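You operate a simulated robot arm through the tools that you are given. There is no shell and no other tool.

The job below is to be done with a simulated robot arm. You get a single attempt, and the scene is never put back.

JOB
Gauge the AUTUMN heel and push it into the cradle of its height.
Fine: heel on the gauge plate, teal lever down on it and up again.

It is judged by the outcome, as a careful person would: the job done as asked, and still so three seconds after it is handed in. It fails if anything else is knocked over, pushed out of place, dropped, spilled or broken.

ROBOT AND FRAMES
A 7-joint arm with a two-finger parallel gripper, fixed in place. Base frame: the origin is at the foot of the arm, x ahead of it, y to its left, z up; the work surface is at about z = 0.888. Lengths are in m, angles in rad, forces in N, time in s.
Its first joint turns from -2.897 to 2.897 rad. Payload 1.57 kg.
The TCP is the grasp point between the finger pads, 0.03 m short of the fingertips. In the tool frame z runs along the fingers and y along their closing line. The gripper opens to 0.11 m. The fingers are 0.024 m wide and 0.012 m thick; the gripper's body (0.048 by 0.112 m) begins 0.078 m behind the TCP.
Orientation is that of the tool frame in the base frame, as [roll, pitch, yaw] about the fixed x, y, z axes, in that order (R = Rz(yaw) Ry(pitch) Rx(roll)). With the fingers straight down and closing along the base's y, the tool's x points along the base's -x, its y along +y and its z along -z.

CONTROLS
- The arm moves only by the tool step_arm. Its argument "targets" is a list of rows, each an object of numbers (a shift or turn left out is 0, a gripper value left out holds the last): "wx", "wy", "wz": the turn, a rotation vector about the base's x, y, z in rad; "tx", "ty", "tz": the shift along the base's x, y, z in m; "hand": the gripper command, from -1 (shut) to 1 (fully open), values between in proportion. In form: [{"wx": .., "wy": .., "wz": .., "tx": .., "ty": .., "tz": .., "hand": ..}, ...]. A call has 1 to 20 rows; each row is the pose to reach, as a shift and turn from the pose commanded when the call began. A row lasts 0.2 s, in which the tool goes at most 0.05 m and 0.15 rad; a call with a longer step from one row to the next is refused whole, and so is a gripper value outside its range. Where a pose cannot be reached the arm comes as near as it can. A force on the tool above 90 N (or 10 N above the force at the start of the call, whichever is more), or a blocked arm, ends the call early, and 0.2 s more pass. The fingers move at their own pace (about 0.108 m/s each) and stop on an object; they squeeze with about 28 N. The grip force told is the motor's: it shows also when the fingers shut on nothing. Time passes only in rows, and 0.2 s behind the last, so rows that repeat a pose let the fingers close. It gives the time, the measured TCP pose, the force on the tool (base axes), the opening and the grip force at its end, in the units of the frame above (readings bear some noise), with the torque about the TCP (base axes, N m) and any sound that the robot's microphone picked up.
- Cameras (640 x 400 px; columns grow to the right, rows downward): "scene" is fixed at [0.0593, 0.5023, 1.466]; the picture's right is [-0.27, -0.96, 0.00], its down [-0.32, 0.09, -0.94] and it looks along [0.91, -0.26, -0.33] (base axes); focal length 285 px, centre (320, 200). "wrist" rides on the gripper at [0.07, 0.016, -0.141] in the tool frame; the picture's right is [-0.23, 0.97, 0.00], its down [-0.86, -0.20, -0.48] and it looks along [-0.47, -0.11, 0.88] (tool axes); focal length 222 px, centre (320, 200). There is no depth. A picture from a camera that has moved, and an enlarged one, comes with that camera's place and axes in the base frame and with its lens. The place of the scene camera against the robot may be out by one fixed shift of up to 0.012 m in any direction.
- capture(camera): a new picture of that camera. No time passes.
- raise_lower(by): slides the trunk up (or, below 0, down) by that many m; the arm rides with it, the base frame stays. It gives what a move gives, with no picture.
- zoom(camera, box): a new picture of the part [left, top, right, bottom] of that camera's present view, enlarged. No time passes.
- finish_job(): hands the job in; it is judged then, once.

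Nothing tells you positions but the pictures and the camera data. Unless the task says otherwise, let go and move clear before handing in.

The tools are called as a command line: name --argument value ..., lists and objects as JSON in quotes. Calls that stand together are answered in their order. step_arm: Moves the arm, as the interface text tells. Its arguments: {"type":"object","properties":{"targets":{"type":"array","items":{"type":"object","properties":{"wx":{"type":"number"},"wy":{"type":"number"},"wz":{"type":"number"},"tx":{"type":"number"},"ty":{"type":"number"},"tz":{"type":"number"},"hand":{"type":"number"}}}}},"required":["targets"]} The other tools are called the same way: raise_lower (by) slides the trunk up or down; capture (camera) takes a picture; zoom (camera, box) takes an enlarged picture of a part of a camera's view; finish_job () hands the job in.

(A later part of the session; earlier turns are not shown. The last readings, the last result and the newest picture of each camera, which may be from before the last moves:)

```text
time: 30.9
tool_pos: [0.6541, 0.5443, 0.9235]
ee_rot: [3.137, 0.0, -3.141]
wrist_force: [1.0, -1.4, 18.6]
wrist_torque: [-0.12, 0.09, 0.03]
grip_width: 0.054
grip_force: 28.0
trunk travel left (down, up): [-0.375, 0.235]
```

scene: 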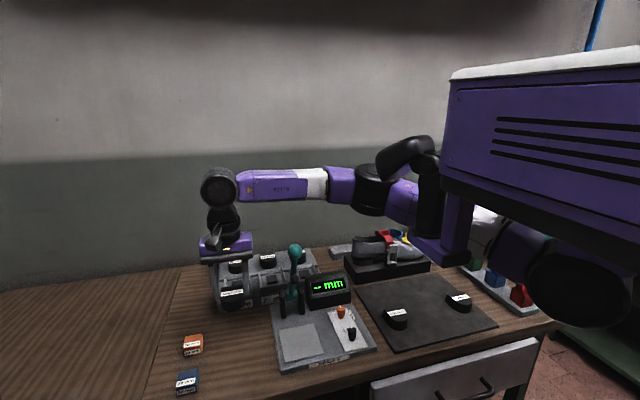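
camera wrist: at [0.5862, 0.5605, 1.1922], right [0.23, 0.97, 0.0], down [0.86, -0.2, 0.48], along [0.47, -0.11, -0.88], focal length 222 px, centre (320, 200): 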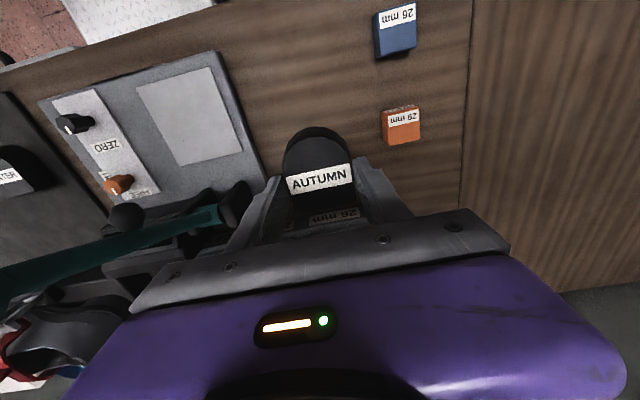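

The heel touches the wood at TCP z 0.923, so it is resting there. I'll open to about 85 mm and rise clear.

step_arm --targets '[{"tz": 0.001, "hand": 0.2}, {"tz": 0.001, "hand": 0.5}, {"tz": 0.001, "hand": 0.5}, {"tz": 0.03}, {"tz": 0.07}, {"tz": 0.1}, {"tz": 0.1}]'

capture --camera "wrist"

```text
time: 32.5
tool_pos: [0.6563, 0.5432, 1.022]
ee_rot: [3.138, -0.001, -3.141]
wrist_force: [0.7, 0.3, -0.2]
wrist_torque: [0.0, 0.01, -0.01]
grip_width: 0.0824
grip_force: 0.1
trunk travel left (down, up): [-0.375, 0.235]
```

```text
taken
camera wrist: at [0.5868, 0.5595, 1.1636], right [0.23, 0.97, 0.0], down [0.86, -0.2, 0.48], along [0.47, -0.11, -0.88], focal length 222 px, centre (320, 200)
```

wrist: 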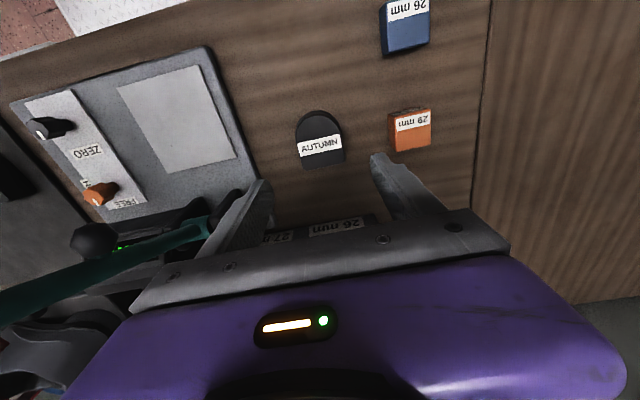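

AUTUMN stands on the wood. I'll enlarge the view to measure it, then tilt the hand back.

zoom --camera "wrist" --box '[260, 90, 420, 190]'

step_arm --targets '[{"wy": -0.1}, {"wy": -0.2}, {"wy": -0.3}, {"wy": -0.4}, {"wy": -0.4}]'

capture --camera "wrist"

capture --camera "scene"

```text
4.00 times, centred on (340, 140) of wrist
camera zoom: at [0.5868, 0.5595, 1.1636], right [0.23, 0.97, 0.0], down [0.86, -0.2, 0.48], along [0.47, -0.11, -0.88], focal length 888 px, centre (240, 440)
```

zoom: 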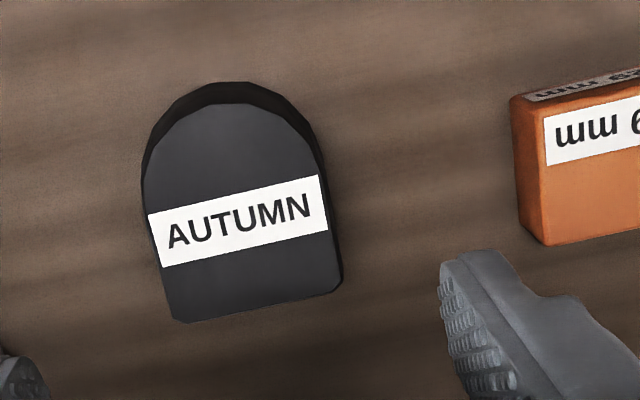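

```text
time: 33.7
tool_pos: [0.6546, 0.5437, 1.0228]
ee_rot: [3.139, 0.401, 3.141]
wrist_force: [0.0, -0.6, 0.0]
wrist_torque: [0.02, 0.0, 0.01]
grip_width: 0.0828
grip_force: 0.0
trunk travel left (down, up): [-0.375, 0.235]
```

```text
taken
camera wrist: at [0.5367, 0.5597, 1.125], right [0.21, 0.97, 0.09], down [0.6, -0.2, 0.77], along [0.77, -0.11, -0.63], focal length 222 px, centre (320, 200)
```

wrist: 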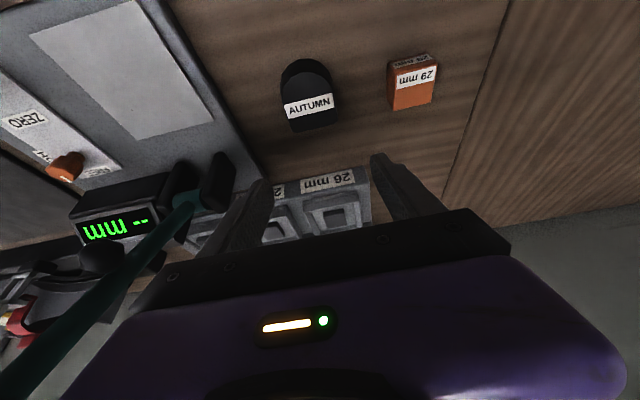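

```text
taken
```

scene: 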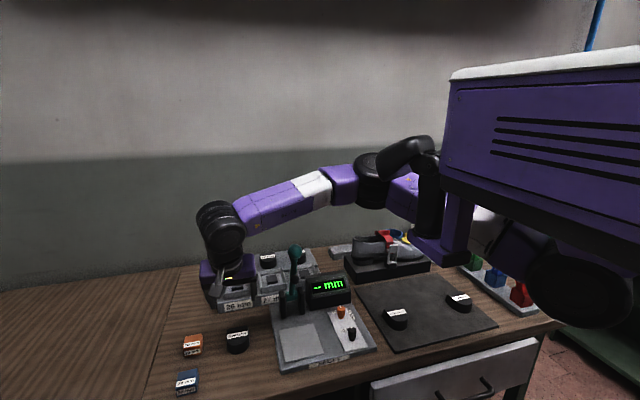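

The hand now leans back 23°, and the display is visible to this camera as well. I'll enlarge to pin down the heel's height and position for the re-grip.

zoom --camera "wrist" --box '[230, 40, 390, 140]'

zoom --camera "wrist" --box '[200, 130, 440, 280]'

```text
4.00 times, centred on (310, 90) of wrist
camera zoom: at [0.5367, 0.5597, 1.125], right [0.21, 0.97, 0.09], down [0.6, -0.2, 0.77], along [0.77, -0.11, -0.63], focal length 888 px, centre (360, 640)
```

zoom: 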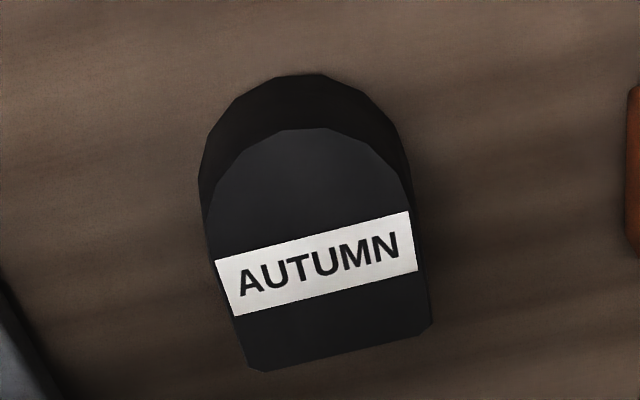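

```text
2.67 times, centred on (320, 205) of wrist
camera zoom: at [0.5367, 0.5597, 1.125], right [0.21, 0.97, 0.09], down [0.6, -0.2, 0.77], along [0.77, -0.11, -0.63], focal length 592 px, centre (320, 187)
```

zoom: 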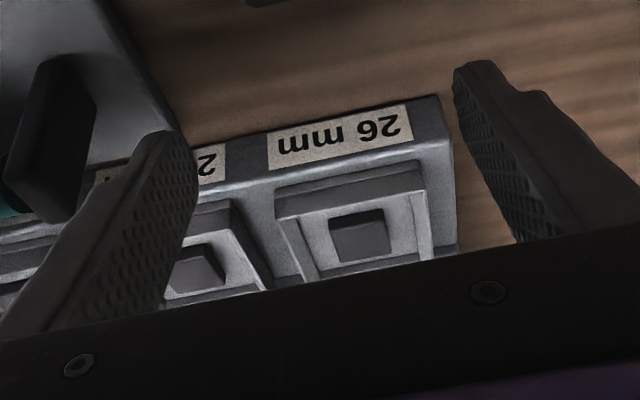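

The heel spans x 0.620–0.678, centre y 0.544, with its top near 0.907. I'll lower the tilted hand to TCP (0.648, 0.544, 0.922), straddling it.

step_arm --targets '[{"tx": -0.007, "tz": -0.04}, {"tx": -0.007, "tz": -0.075}, {"tx": -0.007, "tz": -0.095}, {"tx": -0.007, "tz": -0.1}, {"tx": -0.007, "tz": -0.1}]'

capture --camera "wrist"

zoom --camera "scene" --box '[180, 290, 300, 370]'

```text
time: 34.9
tool_pos: [0.6479, 0.5435, 0.923]
ee_rot: [3.137, 0.4, -3.141]
wrist_force: [0.5, -0.8, 0.1]
wrist_torque: [0.02, 0.0, -0.02]
grip_width: 0.0825
grip_force: 0.0
trunk travel left (down, up): [-0.375, 0.235]
```

```text
taken
camera wrist: at [0.5295, 0.5599, 1.0253], right [0.21, 0.97, 0.09], down [0.6, -0.2, 0.77], along [0.77, -0.11, -0.63], focal length 222 px, centre (320, 200)
```

wrist: 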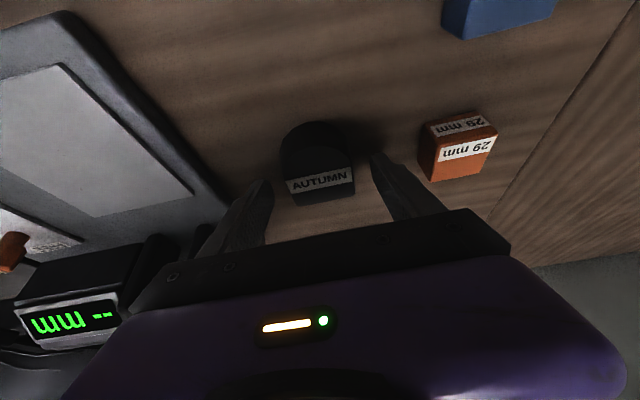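

```text
5.00 times, centred on (240, 330) of scene
camera zoom: at [0.0593, 0.5023, 1.466], right [-0.27, -0.96, 0.0], down [-0.32, 0.09, -0.94], along [0.91, -0.26, -0.33], focal length 1427 px, centre (720, -450)
```

zoom: 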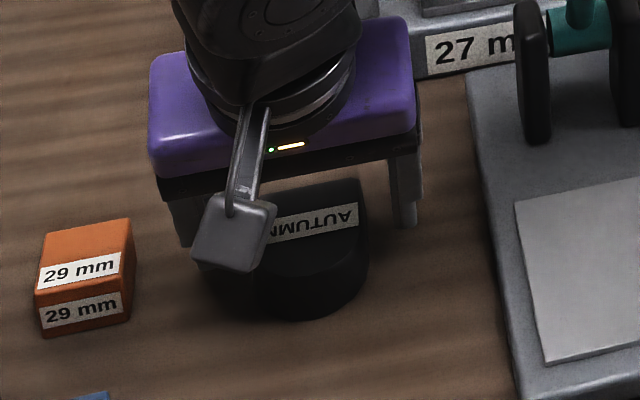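

The tilted fingers straddle the heel on both sides. I'll close and lift.

step_arm --targets '[{"hand": 0.1}, {"hand": -1}, {"hand": -1}, {"hand": -1}]'

step_arm --targets '[{"tz": 0.01}, {"tz": 0.03}, {"tz": 0.07}, {"tz": 0.1}, {"tz": 0.1}]'

capture --camera "wrist"

zoom --camera "scene" --box '[180, 240, 300, 340]'

```text
time: 35.9
tool_pos: [0.6491, 0.5443, 0.9221]
ee_rot: [3.14, 0.399, -3.141]
wrist_force: [0.1, 0.1, -0.2]
wrist_torque: [-0.03, -0.04, -0.01]
grip_width: 0.0545
grip_force: 28.3
trunk travel left (down, up): [-0.375, 0.235]
```

```text
time: 37.1
tool_pos: [0.6485, 0.544, 1.0222]
ee_rot: [3.141, 0.398, 3.141]
wrist_force: [0.6, -0.1, -0.7]
wrist_torque: [-0.01, 0.02, -0.01]
grip_width: 0.0544
grip_force: 28.2
trunk travel left (down, up): [-0.375, 0.235]
```

```text
taken
camera wrist: at [0.5296, 0.5599, 1.1265], right [0.21, 0.97, 0.09], down [0.6, -0.2, 0.77], along [0.77, -0.11, -0.63], focal length 222 px, centre (320, 200)
```

wrist: 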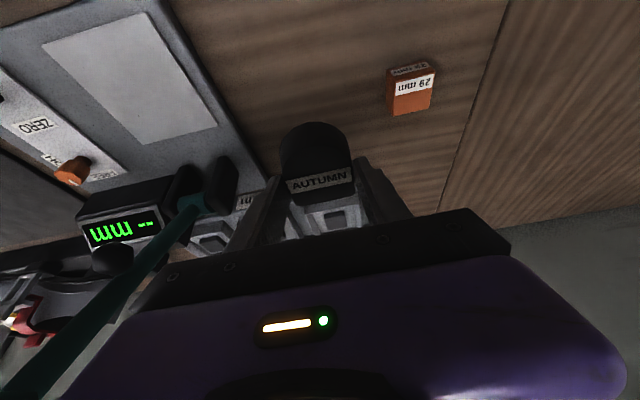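

```text
4.00 times, centred on (240, 290) of scene
camera zoom: at [0.0593, 0.5023, 1.466], right [-0.27, -0.96, 0.0], down [-0.32, 0.09, -0.94], along [0.91, -0.26, -0.33], focal length 1142 px, centre (640, -160)
```

zoom: 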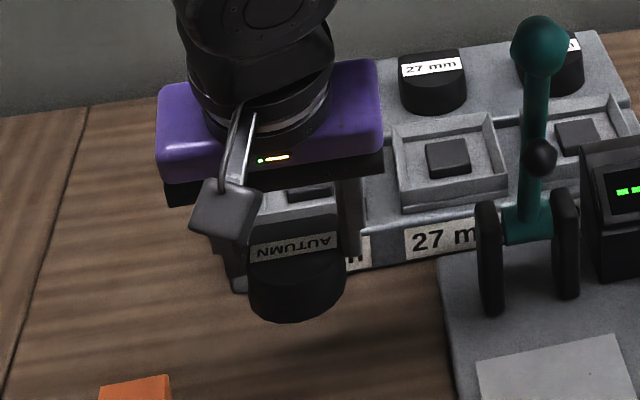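

The heel is held level with the hand leaning back. I'll carry it over the plate centre, (0.593, 0.396).

step_arm --targets '[{"tx": -0.03, "ty": -0.03}, {"tx": -0.0555, "ty": -0.065}, {"tx": -0.0555, "ty": -0.11}, {"tx": -0.0555, "ty": -0.148}, {"tx": -0.0555, "ty": -0.148}]'

capture --camera "wrist"

zoom --camera "scene" --box '[220, 200, 400, 380]'

```text
time: 38.3
tool_pos: [0.5924, 0.3956, 1.0229]
ee_rot: [3.139, 0.401, -3.141]
wrist_force: [0.5, 0.7, -1.2]
wrist_torque: [-0.02, 0.01, -0.01]
grip_width: 0.0545
grip_force: 28.1
trunk travel left (down, up): [-0.375, 0.235]
```

```text
taken
camera wrist: at [0.4737, 0.4125, 1.1255], right [0.21, 0.97, 0.09], down [0.6, -0.2, 0.77], along [0.77, -0.11, -0.63], focal length 222 px, centre (320, 200)
```

wrist: 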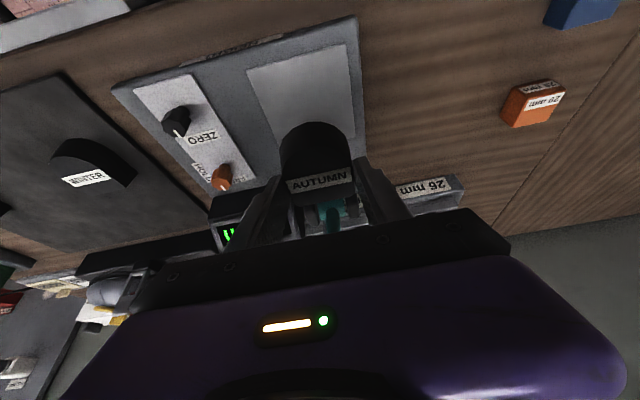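

```text
2.22 times, centred on (310, 290) of scene
camera zoom: at [0.0593, 0.5023, 1.466], right [-0.27, -0.96, 0.0], down [-0.32, 0.09, -0.94], along [0.91, -0.26, -0.33], focal length 634 px, centre (342, 0)
```

zoom: 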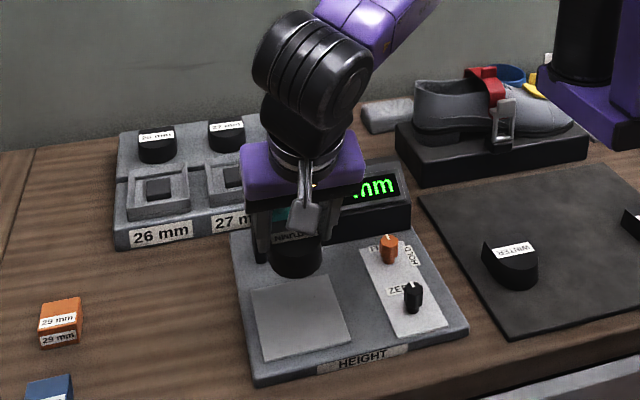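

The heel is above the plate and the hand is clear of the lever. I'll lower most of the way, then finish in small steps.

step_arm --targets '[{"tz": -0.03}, {"tz": -0.055}, {"tz": -0.07}, {"tz": -0.07}]'

zoom --camera "scene" --box '[220, 200, 400, 380]'

capture --camera "wrist"

```text
time: 39.3
tool_pos: [0.5918, 0.3958, 0.9517]
ee_rot: [3.139, 0.399, -3.141]
wrist_force: [0.3, 0.3, -1.0]
wrist_torque: [0.02, 0.01, 0.0]
grip_width: 0.0544
grip_force: 28.5
trunk travel left (down, up): [-0.375, 0.235]
```

```text
2.22 times, centred on (310, 290) of scene
camera zoom: at [0.0593, 0.5023, 1.466], right [-0.27, -0.96, 0.0], down [-0.32, 0.09, -0.94], along [0.91, -0.26, -0.33], focal length 634 px, centre (342, 0)
```

zoom: 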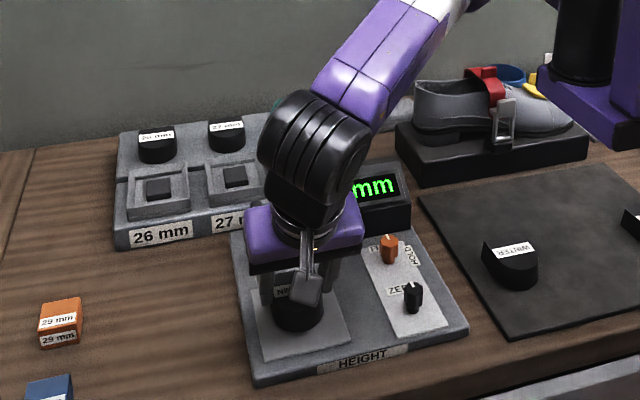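

```text
taken
camera wrist: at [0.4731, 0.4124, 1.055], right [0.21, 0.97, 0.09], down [0.6, -0.2, 0.77], along [0.77, -0.11, -0.63], focal length 222 px, centre (320, 200)
```

wrist: 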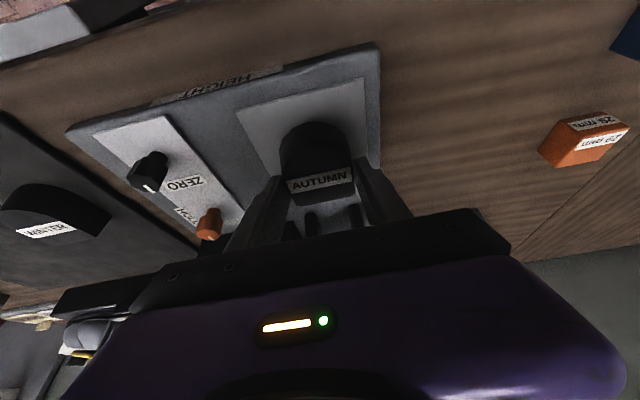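

The heel is within about a centimetre of the plate and centred on it. I'll lower in small steps until the force shows contact.

step_arm --targets '[{"tz": -0.003}, {"tz": -0.005}, {"tz": -0.005}]'

step_arm --targets '[{"tz": -0.002}, {"tz": -0.002}]'

step_arm --targets '[{"tz": -0.0015}, {"tz": -0.0015}]'

```text
time: 40.1
tool_pos: [0.5927, 0.3952, 0.9474]
ee_rot: [3.138, 0.398, -3.141]
wrist_force: [-0.6, -0.2, -1.4]
wrist_torque: [0.01, 0.04, 0.01]
grip_width: 0.0546
grip_force: 28.5
trunk travel left (down, up): [-0.375, 0.235]
```

```text
time: 40.7
tool_pos: [0.5921, 0.3961, 0.9455]
ee_rot: [3.137, 0.398, 3.141]
wrist_force: [0.1, -0.4, -0.4]
wrist_torque: [-0.04, 0.0, -0.03]
grip_width: 0.0543
grip_force: 27.6
trunk travel left (down, up): [-0.375, 0.235]
```

```text
time: 41.3
tool_pos: [0.5929, 0.3957, 0.9439]
ee_rot: [3.138, 0.399, 3.141]
wrist_force: [0.6, -0.9, -0.4]
wrist_torque: [0.01, -0.01, -0.04]
grip_width: 0.0542
grip_force: 28.3
trunk travel left (down, up): [-0.375, 0.235]
```

No contact yet at z 0.944. I'll continue down in 1.5 mm steps.

step_arm --targets '[{"tz": -0.0015}, {"tz": -0.0015}]'

step_arm --targets '[{"tz": -0.0015}, {"tz": -0.0015}]'

step_arm --targets '[{"tz": -0.0015}, {"tz": -0.0015}]'

```text
time: 41.9
tool_pos: [0.5924, 0.3967, 0.9425]
ee_rot: [3.137, 0.399, 3.14]
wrist_force: [0.0, -0.1, 2.0]
wrist_torque: [0.04, 0.08, 0.0]
grip_width: 0.0544
grip_force: 28.4
trunk travel left (down, up): [-0.375, 0.235]
```

```text
time: 42.5
tool_pos: [0.5934, 0.3976, 0.9425]
ee_rot: [3.137, 0.401, -3.14]
wrist_force: [-0.9, -2.8, 22.8]
wrist_torque: [-0.32, 0.23, -0.01]
grip_width: 0.0544
grip_force: 28.0
trunk travel left (down, up): [-0.375, 0.235]
```

```text
time: 43.1
tool_pos: [0.5925, 0.3964, 0.9409]
ee_rot: [3.137, 0.403, -3.141]
wrist_force: [-0.8, -3.7, 33.5]
wrist_torque: [-0.13, -0.04, 0.01]
grip_width: 0.0546
grip_force: 27.7
trunk travel left (down, up): [-0.375, 0.235]
```

The heel is resting on the plate (contact at about z 0.942). I'll ease the pressure, open the fingers and back away up and toward the front.

step_arm --targets '[{"tz": 0.0025}, {"tz": 0.0025, "hand": 0.2}, {"tz": 0.0025, "hand": 0.5}, {"tz": 0.0025, "hand": 0.5}, {"tx": -0.012, "tz": 0.03}, {"tx": -0.03, "tz": 0.07}, {"tx": -0.05, "tz": 0.11}, {"tx": -0.05, "tz": 0.11}]'

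capture --camera "wrist"

capture --camera "scene"

```text
time: 44.9
tool_pos: [0.5423, 0.3956, 1.0485]
ee_rot: [3.137, 0.397, 3.141]
wrist_force: [0.8, 0.4, -0.2]
wrist_torque: [0.02, 0.02, 0.03]
grip_width: 0.0821
grip_force: 0.0
trunk travel left (down, up): [-0.375, 0.235]
```

```text
taken
camera wrist: at [0.4236, 0.4116, 1.1523], right [0.21, 0.97, 0.09], down [0.6, -0.2, 0.77], along [0.77, -0.11, -0.63], focal length 222 px, centre (320, 200)
```

wrist: 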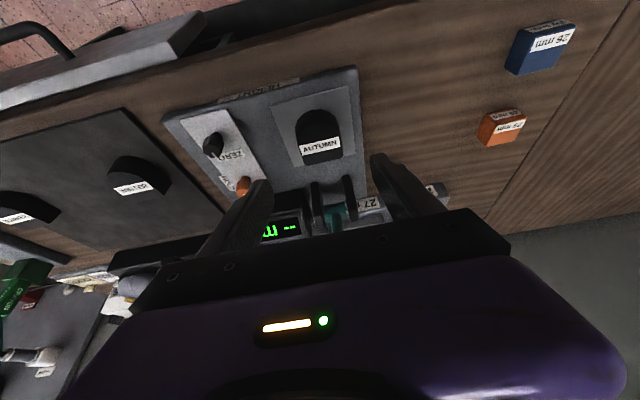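

```text
taken
```

scene: 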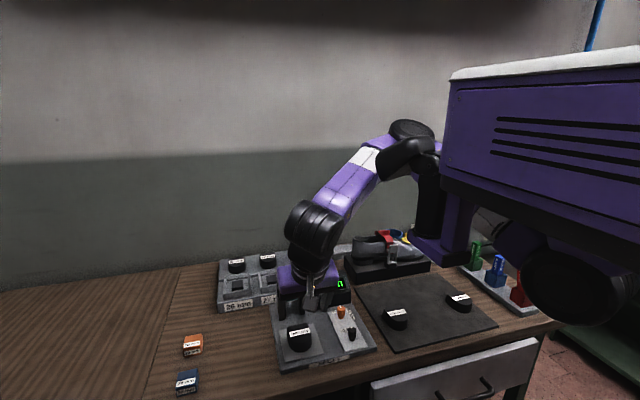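

AUTUMN stands on the gauge plate, released. Next is the teal lever: I'll move up behind its ball (about 0.629, 0.397, 1.138), keeping the hand tilted, and look.

step_arm --targets '[{"tz": 0.045}, {"tz": 0.09}, {"tz": 0.13, "tx": 0.01}, {"tz": 0.165, "tx": 0.035}, {"tz": 0.165, "tx": 0.035}]'

capture --camera "wrist"

capture --camera "scene"

```text
time: 46.1
tool_pos: [0.5757, 0.3985, 1.2002]
ee_rot: [-3.13, 0.361, -3.133]
wrist_force: [0.2, -0.1, -0.4]
wrist_torque: [0.01, 0.04, 0.01]
grip_width: 0.0821
grip_force: 0.0
trunk travel left (down, up): [-0.375, 0.235]
```

```text
taken
camera wrist: at [0.4615, 0.4148, 1.3071], right [0.21, 0.98, 0.07], down [0.63, -0.19, 0.75], along [0.75, -0.11, -0.66], focal length 222 px, centre (320, 200)
```

wrist: 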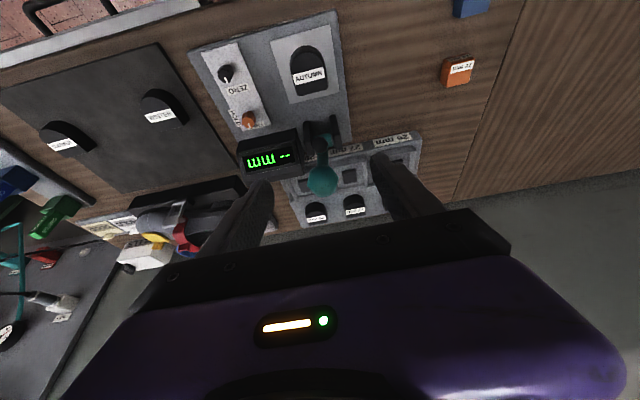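

```text
taken
```

scene: 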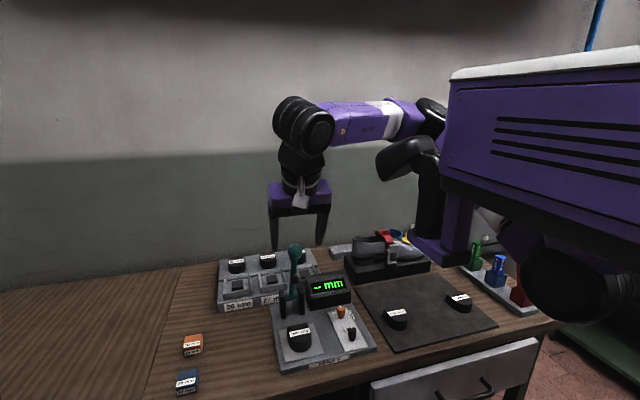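

The ball sits between and below the fingers, as estimated. I'll ease the TCP halfway toward it and check tracking.

step_arm --targets '[{"tx": 0.015, "tz": -0.025}, {"tx": 0.03, "tz": -0.045}, {"tx": 0.03, "tz": -0.045}]'

zoom --camera "wrist" --box '[220, 100, 460, 250]'

```text
time: 46.9
tool_pos: [0.608, 0.3963, 1.1696]
ee_rot: [3.138, 0.402, 3.139]
wrist_force: [-0.7, -1.0, 0.5]
wrist_torque: [0.03, -0.01, -0.01]
grip_width: 0.0823
grip_force: 0.0
trunk travel left (down, up): [-0.375, 0.235]
```

```text
2.67 times, centred on (340, 175) of wrist
camera zoom: at [0.4884, 0.4124, 1.2727], right [0.21, 0.97, 0.09], down [0.6, -0.2, 0.77], along [0.77, -0.11, -0.63], focal length 592 px, centre (267, 267)
```

zoom: 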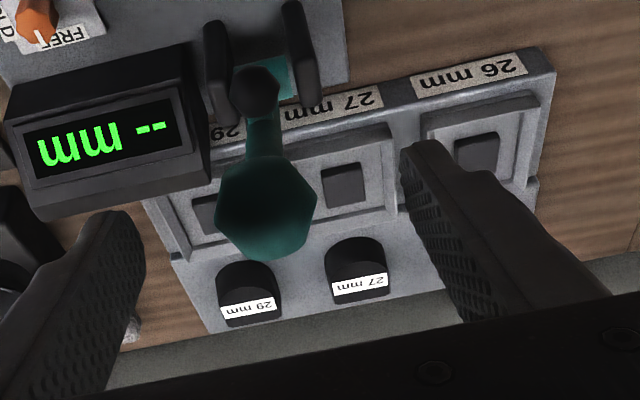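

The ball is centred between the fingers at about (0.628, 0.395, 1.136). I'll move the TCP onto it and close gently around it.

step_arm --targets '[{"tx": 0.01, "ty": -0.001, "tz": -0.017}, {"tx": 0.0195, "ty": -0.001, "tz": -0.0335}, {"tx": 0.0195, "ty": -0.001, "tz": -0.0335}]'

zoom --camera "wrist" --box '[220, 100, 460, 250]'

```text
time: 47.7
tool_pos: [0.6274, 0.3949, 1.1355]
ee_rot: [3.138, 0.4, -3.141]
wrist_force: [0.5, 1.1, -0.3]
wrist_torque: [-0.01, 0.0, -0.01]
grip_width: 0.0826
grip_force: 0.3
trunk travel left (down, up): [-0.375, 0.235]
```

```text
2.67 times, centred on (340, 175) of wrist
camera zoom: at [0.5082, 0.4111, 1.2386], right [0.21, 0.97, 0.09], down [0.6, -0.2, 0.77], along [0.77, -0.11, -0.63], focal length 592 px, centre (267, 267)
```

zoom: 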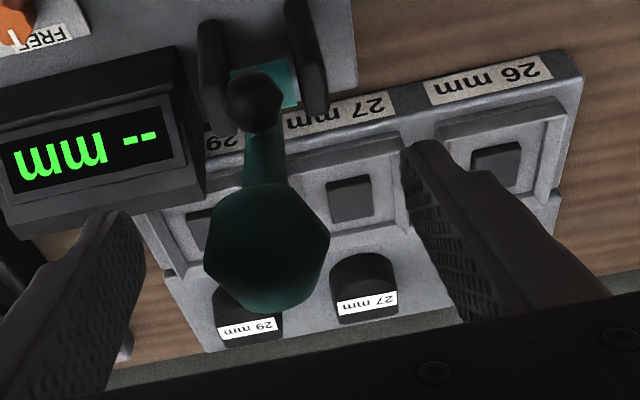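

The ball is right at the grasp point. I'll close on it.

step_arm --targets '[{"hand": 0.0}, {"hand": -0.3}, {"hand": -1}, {"hand": -1}, {"hand": -1}]'

zoom --camera "wrist" --box '[220, 100, 460, 250]'

```text
time: 48.9
tool_pos: [0.6271, 0.3954, 1.1347]
ee_rot: [3.14, 0.4, -3.141]
wrist_force: [-1.0, -2.9, -0.6]
wrist_torque: [-0.04, 0.03, -0.01]
grip_width: 0.033
grip_force: 40.9
trunk travel left (down, up): [-0.375, 0.235]
```

```text
2.67 times, centred on (340, 175) of wrist
camera zoom: at [0.5083, 0.4109, 1.2387], right [0.21, 0.97, 0.09], down [0.6, -0.2, 0.77], along [0.77, -0.11, -0.63], focal length 592 px, centre (267, 267)
```

zoom: 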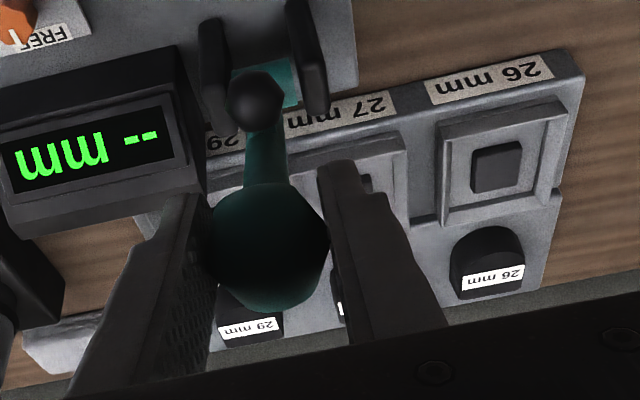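

The ball is gripped (33 mm). I'll swing the lever down along its arc about the pivot at (0.70, 0.96), the first quarter slowly, watching the force.

step_arm --targets '[{"tx": -0.0083, "tz": -0.0036}, {"tx": -0.0166, "tz": -0.0078}, {"tx": -0.025, "tz": -0.0127}, {"tx": -0.0336, "tz": -0.018}, {"tx": -0.0336, "tz": -0.018}]'

zoom --camera "wrist" --box '[220, 100, 460, 250]'

```text
time: 50.1
tool_pos: [0.5933, 0.3953, 1.1178]
ee_rot: [3.136, 0.398, -3.139]
wrist_force: [4.1, -0.9, 5.6]
wrist_torque: [0.0, -1.17, -0.05]
grip_width: 0.033
grip_force: 40.9
trunk travel left (down, up): [-0.375, 0.235]
```

```text
2.67 times, centred on (340, 175) of wrist
camera zoom: at [0.4744, 0.4108, 1.2209], right [0.21, 0.97, 0.09], down [0.6, -0.2, 0.77], along [0.77, -0.11, -0.63], focal length 592 px, centre (267, 267)
```

zoom: 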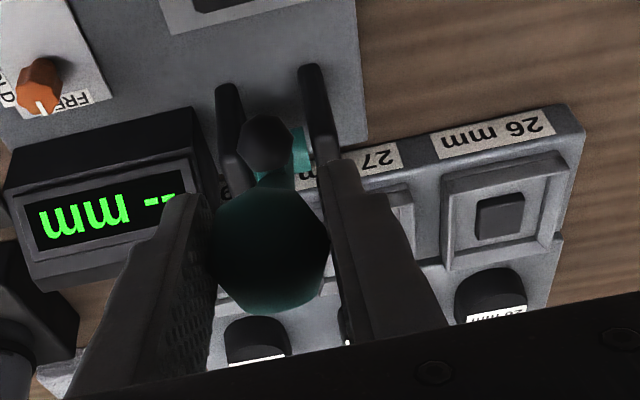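

The lever follows with only about 7 N of resistance. I'll continue along the arc.

step_arm --targets '[{"tx": -0.0158, "tz": -0.0119}, {"tx": -0.0302, "tz": -0.0253}, {"tx": -0.0432, "tz": -0.0403}, {"tx": -0.0545, "tz": -0.0565}, {"tx": -0.0545, "tz": -0.0565}]'

capture --camera "wrist"

capture --camera "scene"

```text
time: 51.3
tool_pos: [0.5385, 0.395, 1.0605]
ee_rot: [3.138, 0.396, 3.141]
wrist_force: [-5.8, -1.6, 8.5]
wrist_torque: [0.12, -0.85, 0.02]
grip_width: 0.0331
grip_force: 41.2
trunk travel left (down, up): [-0.375, 0.235]
```

```text
taken
camera wrist: at [0.4195, 0.4106, 1.1645], right [0.21, 0.97, 0.09], down [0.6, -0.2, 0.77], along [0.77, -0.11, -0.63], focal length 222 px, centre (320, 200)
```

wrist: 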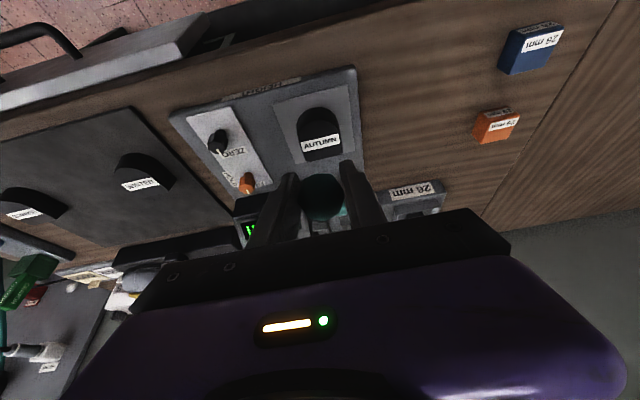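

```text
taken
```

scene: 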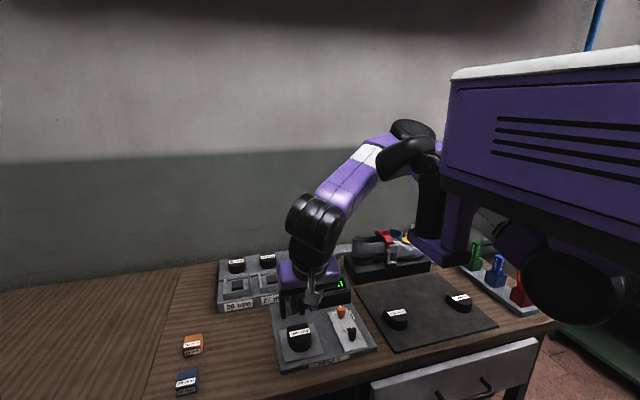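

The lever is about 58° over, and forces stay small. I'll continue to about 82°, then feel for contact with the heel.

step_arm --targets '[{"tx": -0.0102, "tz": -0.0169}, {"tx": -0.018, "tz": -0.0352}, {"tx": -0.0238, "tz": -0.0542}, {"tx": -0.0276, "tz": -0.0736}, {"tx": -0.0276, "tz": -0.0736}]'

capture --camera "wrist"

zoom --camera "scene" --box '[240, 200, 400, 380]'

```text
time: 52.5
tool_pos: [0.5102, 0.3944, 0.9875]
ee_rot: [3.138, 0.399, 3.141]
wrist_force: [-10.1, 1.0, 5.0]
wrist_torque: [0.11, -0.88, 0.08]
grip_width: 0.0335
grip_force: 41.5
trunk travel left (down, up): [-0.375, 0.235]
```

```text
taken
camera wrist: at [0.3924, 0.4107, 1.0906], right [0.21, 0.97, 0.09], down [0.6, -0.2, 0.77], along [0.77, -0.11, -0.63], focal length 222 px, centre (320, 200)
```

wrist: 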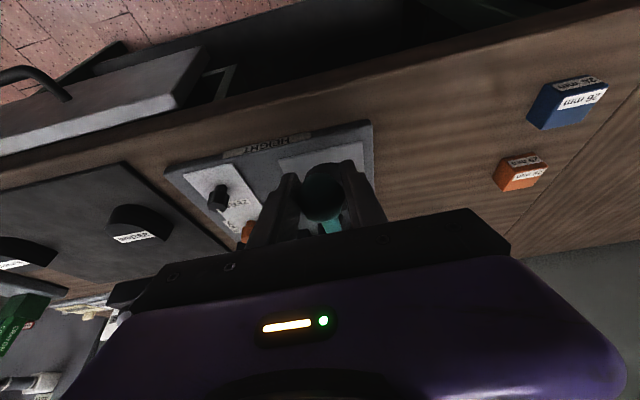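

```text
2.22 times, centred on (320, 290) of scene
camera zoom: at [0.0593, 0.5023, 1.466], right [-0.27, -0.96, 0.0], down [-0.32, 0.09, -0.94], along [0.91, -0.26, -0.33], focal length 634 px, centre (320, 0)
```

zoom: 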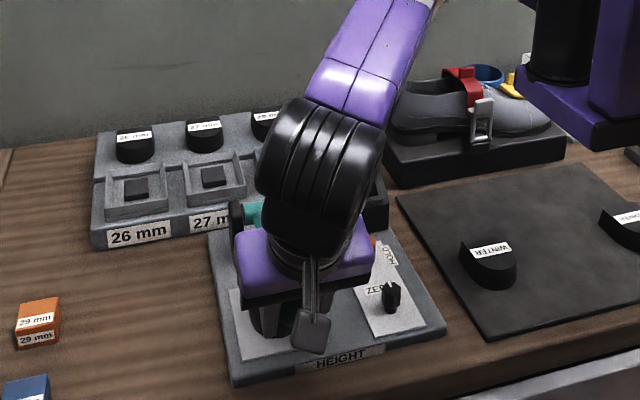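

Both views of the display are blocked here, but the lever follows well. I'll continue gently toward contact with the heel.

step_arm --targets '[{"tx": -0.0012, "tz": -0.0066}, {"tx": -0.0021, "tz": -0.0131}, {"tx": -0.0024, "tz": -0.02}, {"tx": -0.0024, "tz": -0.02}]'

step_arm --targets '[{"tx": -0.0002, "tz": -0.0064}, {"tx": -0.0002, "tz": -0.0064}]'

```text
time: 53.5
tool_pos: [0.5096, 0.3946, 0.9675]
ee_rot: [3.138, 0.4, 3.141]
wrist_force: [-6.7, 5.0, 5.7]
wrist_torque: [0.06, -1.0, -0.02]
grip_width: 0.0333
grip_force: 41.6
trunk travel left (down, up): [-0.375, 0.235]
```

```text
time: 54.1
tool_pos: [0.509, 0.396, 0.9603]
ee_rot: [3.138, 0.399, 3.141]
wrist_force: [-7.9, 4.6, 4.8]
wrist_torque: [0.06, -1.06, 0.12]
grip_width: 0.0332
grip_force: 41.2
trunk travel left (down, up): [-0.375, 0.235]
```

No contact yet at horizontal. I'll continue in small increments.

step_arm --targets '[{"tx": 0.0, "tz": -0.0035}, {"tx": 0.0002, "tz": -0.0066}, {"tx": 0.0002, "tz": -0.0066}]'

step_arm --targets '[{"tx": 0.0002, "tz": -0.0035}, {"tx": 0.0004, "tz": -0.0066}, {"tx": 0.0004, "tz": -0.0066}]'

```text
time: 54.9
tool_pos: [0.5094, 0.3946, 0.9531]
ee_rot: [3.138, 0.4, 3.141]
wrist_force: [-4.1, 5.0, 3.5]
wrist_torque: [-0.05, -0.98, 0.04]
grip_width: 0.0332
grip_force: 41.8
trunk travel left (down, up): [-0.375, 0.235]
```

```text
time: 55.7
tool_pos: [0.5099, 0.396, 0.9496]
ee_rot: [3.137, 0.402, 3.141]
wrist_force: [-4.6, -1.0, 35.3]
wrist_torque: [-0.04, -0.54, 0.0]
grip_width: 0.0336
grip_force: 41.4
trunk travel left (down, up): [-0.375, 0.235]
```

The force jumped to 35 N: the lever's foot is down on the heel. I'll check whether any view shows the display.

capture --camera "wrist"

zoom --camera "scene" --box '[240, 220, 400, 380]'

```text
taken
camera wrist: at [0.3904, 0.4105, 1.0528], right [0.21, 0.97, 0.09], down [0.6, -0.2, 0.77], along [0.77, -0.1, -0.63], focal length 222 px, centre (320, 200)
```

wrist: 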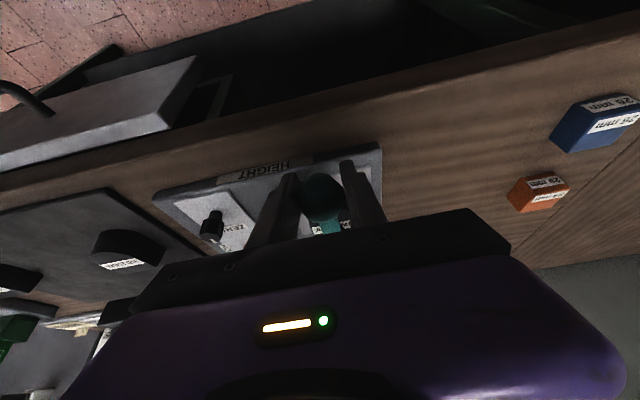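

```text
2.50 times, centred on (320, 300) of scene
camera zoom: at [0.0593, 0.5023, 1.466], right [-0.27, -0.96, 0.0], down [-0.32, 0.09, -0.94], along [0.91, -0.26, -0.33], focal length 714 px, centre (320, -50)
```

zoom: 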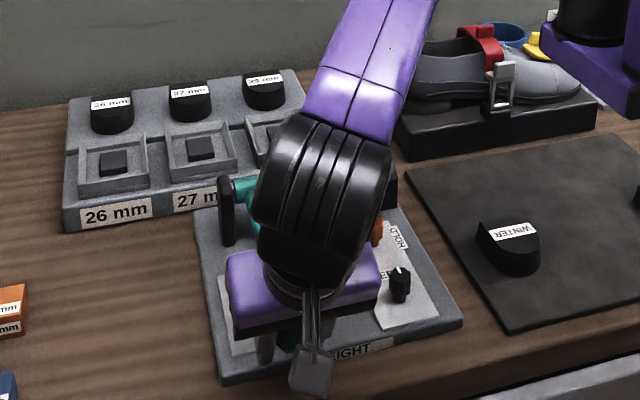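

The display is hidden behind the hand here. I'll swing the lever back up along the same arc and then see what the display shows.

step_arm --targets '[{"tx": -0.0004, "tz": 0.0198}, {"tx": 0.0013, "tz": 0.0397}, {"tx": 0.0052, "tz": 0.0592}, {"tx": 0.011, "tz": 0.0783}, {"tx": 0.0188, "tz": 0.0966}, {"tx": 0.0284, "tz": 0.114}, {"tx": 0.0398, "tz": 0.1304}, {"tx": 0.0398, "tz": 0.1304}]'

capture --camera "wrist"

capture --camera "scene"

```text
time: 57.5
tool_pos: [0.549, 0.3948, 1.0783]
ee_rot: [3.139, 0.4, -3.141]
wrist_force: [1.8, 3.5, -8.9]
wrist_torque: [-0.11, 0.94, 0.0]
grip_width: 0.0326
grip_force: 41.0
trunk travel left (down, up): [-0.375, 0.235]
```

```text
taken
camera wrist: at [0.431, 0.4108, 1.1814], right [0.21, 0.97, 0.09], down [0.6, -0.2, 0.77], along [0.77, -0.11, -0.63], focal length 222 px, centre (320, 200)
```

wrist: 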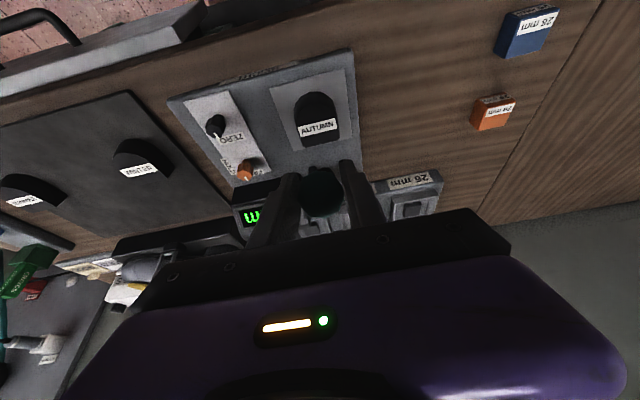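

```text
taken
```

scene: 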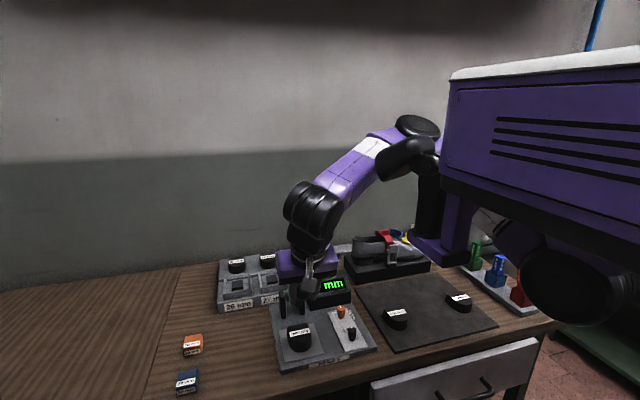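

The lever is coming up and the heel has not moved. I'll finish raising it to its starting angle.

step_arm --targets '[{"tx": 0.0131, "tz": 0.015}, {"tx": 0.0277, "tz": 0.0286}, {"tx": 0.0443, "tz": 0.0395}, {"tx": 0.0614, "tz": 0.0495}, {"tx": 0.078, "tz": 0.0573}, {"tx": 0.078, "tz": 0.0573}]'

capture --camera "wrist"

zoom --camera "scene" --box '[240, 220, 400, 380]'

```text
time: 58.9
tool_pos: [0.6278, 0.3953, 1.1361]
ee_rot: [3.139, 0.398, -3.14]
wrist_force: [-8.1, -2.2, -0.7]
wrist_torque: [-0.04, 0.52, 0.02]
grip_width: 0.0328
grip_force: 41.3
trunk travel left (down, up): [-0.375, 0.235]
```

```text
taken
camera wrist: at [0.5089, 0.4108, 1.239], right [0.21, 0.97, 0.09], down [0.6, -0.2, 0.77], along [0.77, -0.11, -0.63], focal length 222 px, centre (320, 200)
```

wrist: 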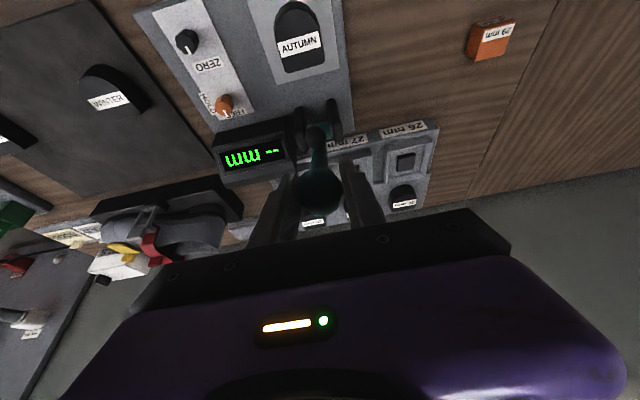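

```text
2.50 times, centred on (320, 300) of scene
camera zoom: at [0.0593, 0.5023, 1.466], right [-0.27, -0.96, 0.0], down [-0.32, 0.09, -0.94], along [0.91, -0.26, -0.33], focal length 714 px, centre (320, -50)
```

zoom: 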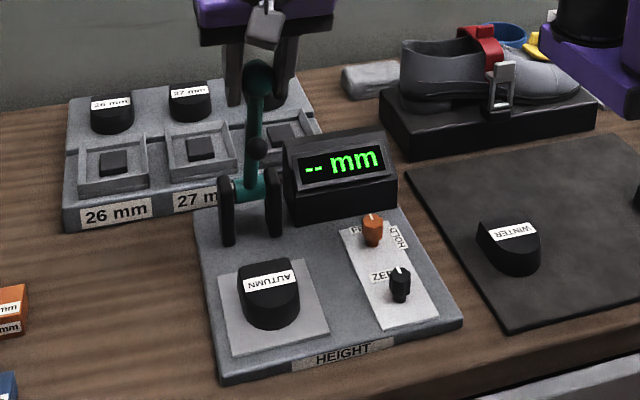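

The display reads "-- mm" with the lever up (FREE mode), so it must be read while the lever is down. The lever seems held by friction, so I'll swing it down again. Once it rests on the heel I'll let go, step aside and read.

step_arm --targets '[{"tx": -0.0166, "tz": -0.0078}, {"tx": -0.0337, "tz": -0.0178}, {"tx": -0.0497, "tz": -0.0295}, {"tx": -0.0644, "tz": -0.0428}, {"tx": -0.0776, "tz": -0.0576}, {"tx": -0.0892, "tz": -0.0738}, {"tx": -0.099, "tz": -0.0911}, {"tx": -0.1068, "tz": -0.1094}, {"tx": -0.1126, "tz": -0.1285}, {"tx": -0.1165, "tz": -0.148}, {"tx": -0.1182, "tz": -0.1679}, {"tx": -0.1183, "tz": -0.1778}, {"tx": -0.118, "tz": -0.184}, {"tx": -0.118, "tz": -0.184}]'

step_arm --targets '[{"tz": -0.0015}, {"tz": -0.0015}]'

```text
time: 61.9
tool_pos: [0.508, 0.3957, 0.9512]
ee_rot: [3.138, 0.396, -3.14]
wrist_force: [-12.8, 7.1, 10.9]
wrist_torque: [-0.07, -0.7, 0.08]
grip_width: 0.0331
grip_force: 41.4
trunk travel left (down, up): [-0.375, 0.235]
```

```text
time: 62.5
tool_pos: [0.5069, 0.3957, 0.9501]
ee_rot: [3.137, 0.401, 3.14]
wrist_force: [-16.7, 2.8, 24.0]
wrist_torque: [-0.06, -0.79, 0.07]
grip_width: 0.0333
grip_force: 40.7
trunk travel left (down, up): [-0.375, 0.235]
```

The lever is down on the heel again (24 N). I'll relax, open the fingers, and rise clear of the ball.

step_arm --targets '[{"tx": 0.001, "tz": 0.0005}, {"tx": 0.001, "tz": 0.0005, "hand": -0.2}, {"tx": 0.001, "tz": 0.0005, "hand": 0.1}, {"tx": 0.001, "tz": 0.0005, "hand": 0.1}]'

capture --camera "wrist"

```text
time: 63.5
tool_pos: [0.5103, 0.3937, 0.9494]
ee_rot: [3.14, 0.399, -3.141]
wrist_force: [-0.2, -0.4, -0.1]
wrist_torque: [0.01, 0.02, 0.03]
grip_width: 0.0606
grip_force: 0.0
trunk travel left (down, up): [-0.375, 0.235]
```

```text
taken
camera wrist: at [0.3919, 0.4105, 1.0535], right [0.21, 0.97, 0.09], down [0.6, -0.2, 0.77], along [0.77, -0.11, -0.63], focal length 222 px, centre (320, 200)
```

wrist: 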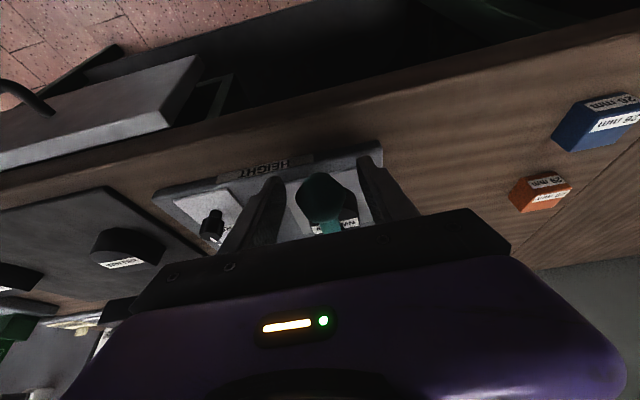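

The lever stays down by itself. I'll back the hand up along its axis and then move aside to read the display.

step_arm --targets '[{"tx": -0.012, "tz": 0.03}, {"tx": -0.024, "tz": 0.06}, {"tx": -0.036, "tz": 0.095}, {"tx": -0.036, "tz": 0.13}, {"tx": -0.01, "ty": 0.04, "tz": 0.14}, {"tx": 0.02, "ty": 0.08, "tz": 0.14}, {"tx": 0.05, "ty": 0.12, "tz": 0.14}, {"tx": 0.08, "ty": 0.15, "tz": 0.14}, {"tx": 0.08, "ty": 0.15, "tz": 0.14}]'

zoom --camera "scene" --box '[240, 230, 400, 380]'

capture --camera "wrist"

capture --camera "scene"

```text
time: 65.5
tool_pos: [0.5996, 0.5419, 1.091]
ee_rot: [3.137, 0.399, 3.128]
wrist_force: [-0.1, -0.5, -0.6]
wrist_torque: [0.0, -0.02, -0.02]
grip_width: 0.0604
grip_force: 0.1
trunk travel left (down, up): [-0.375, 0.235]
```

```text
2.67 times, centred on (320, 305) of scene
camera zoom: at [0.0593, 0.5023, 1.466], right [-0.27, -0.96, 0.0], down [-0.32, 0.09, -0.94], along [0.91, -0.26, -0.33], focal length 761 px, centre (320, -80)
```

zoom: 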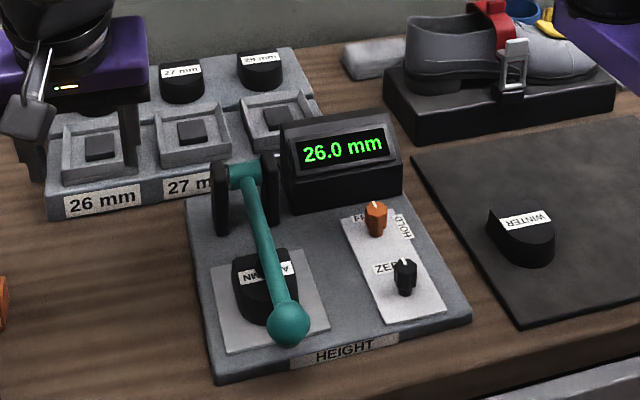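

```text
taken
camera wrist: at [0.4812, 0.5588, 1.1952], right [0.22, 0.97, 0.09], down [0.6, -0.21, 0.77], along [0.77, -0.12, -0.63], focal length 222 px, centre (320, 200)
```

wrist: 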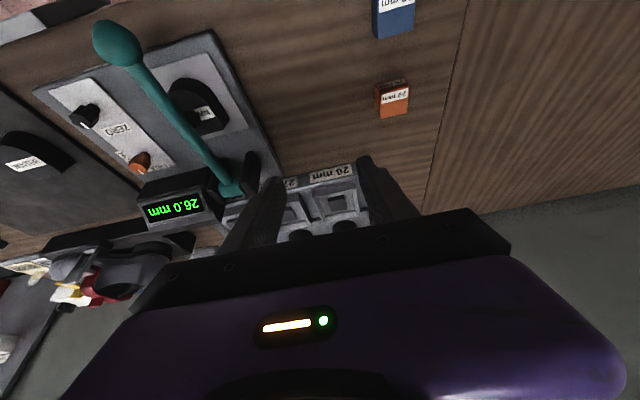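

```text
taken
```

scene: 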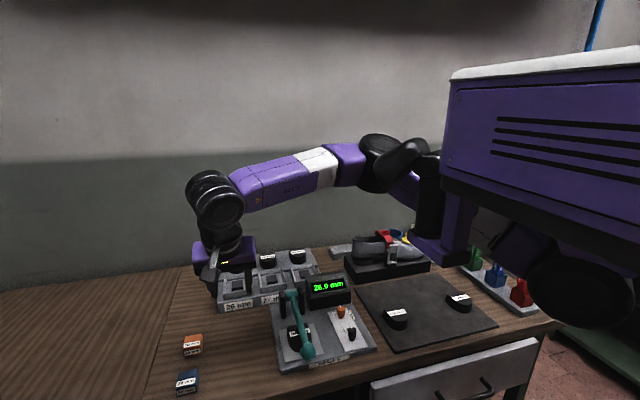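

The display shows a reading with the lever resting on the heel. I'll enlarge it to read the digits for certain.

zoom --camera "scene" --box '[304, 275, 352, 305]'

zoom --camera "wrist" --box '[130, 180, 226, 240]'

zoom --camera "scene" --box '[270, 270, 390, 370]'

zoom --camera "scene" --box '[240, 240, 320, 300]'

```text
13.33 times, centred on (328, 290) of scene
camera zoom: at [0.0593, 0.5023, 1.466], right [-0.27, -0.96, 0.0], down [-0.32, 0.09, -0.94], along [0.91, -0.26, -0.33], focal length 3806 px, centre (213, -1000)
```

zoom: 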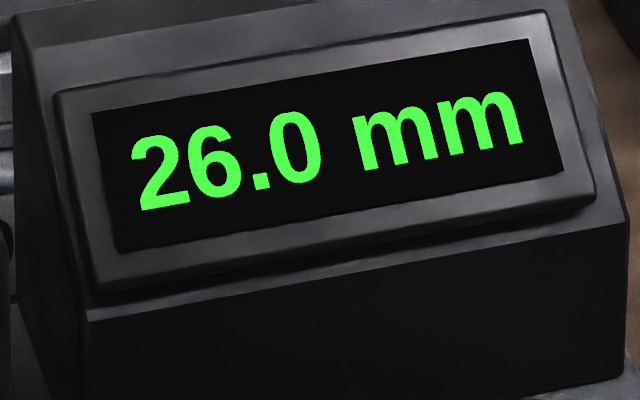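

```text
6.67 times, centred on (178, 210) of wrist
camera zoom: at [0.4812, 0.5588, 1.1952], right [0.22, 0.97, 0.09], down [0.6, -0.21, 0.77], along [0.77, -0.12, -0.63], focal length 1481 px, centre (1267, 133)
```

zoom: 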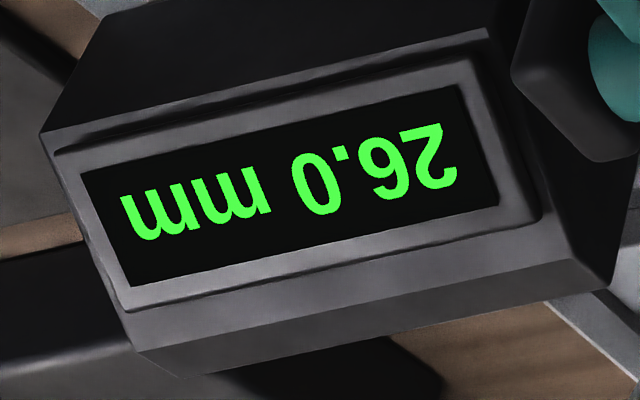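

```text
4.00 times, centred on (330, 320) of scene
camera zoom: at [0.0593, 0.5023, 1.466], right [-0.27, -0.96, 0.0], down [-0.32, 0.09, -0.94], along [0.91, -0.26, -0.33], focal length 1142 px, centre (280, -280)
```

zoom: 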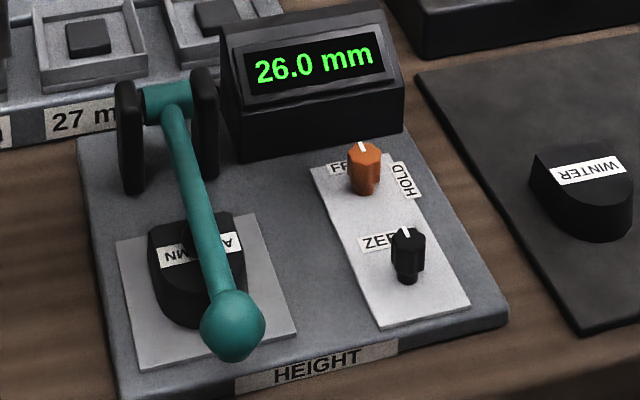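

```text
6.67 times, centred on (280, 270) of scene
camera zoom: at [0.0593, 0.5023, 1.466], right [-0.27, -0.96, 0.0], down [-0.32, 0.09, -0.94], along [0.91, -0.26, -0.33], focal length 1903 px, centre (587, -267)
```

zoom: 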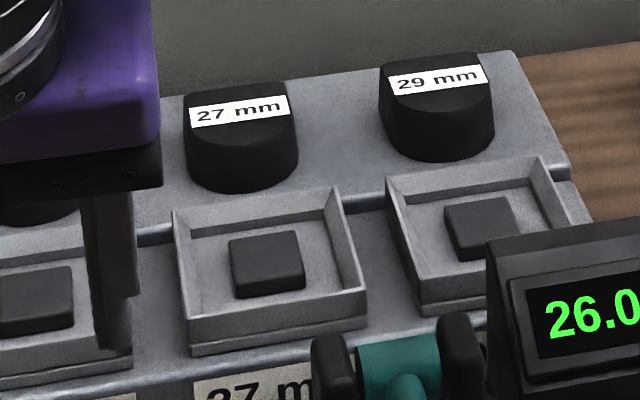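

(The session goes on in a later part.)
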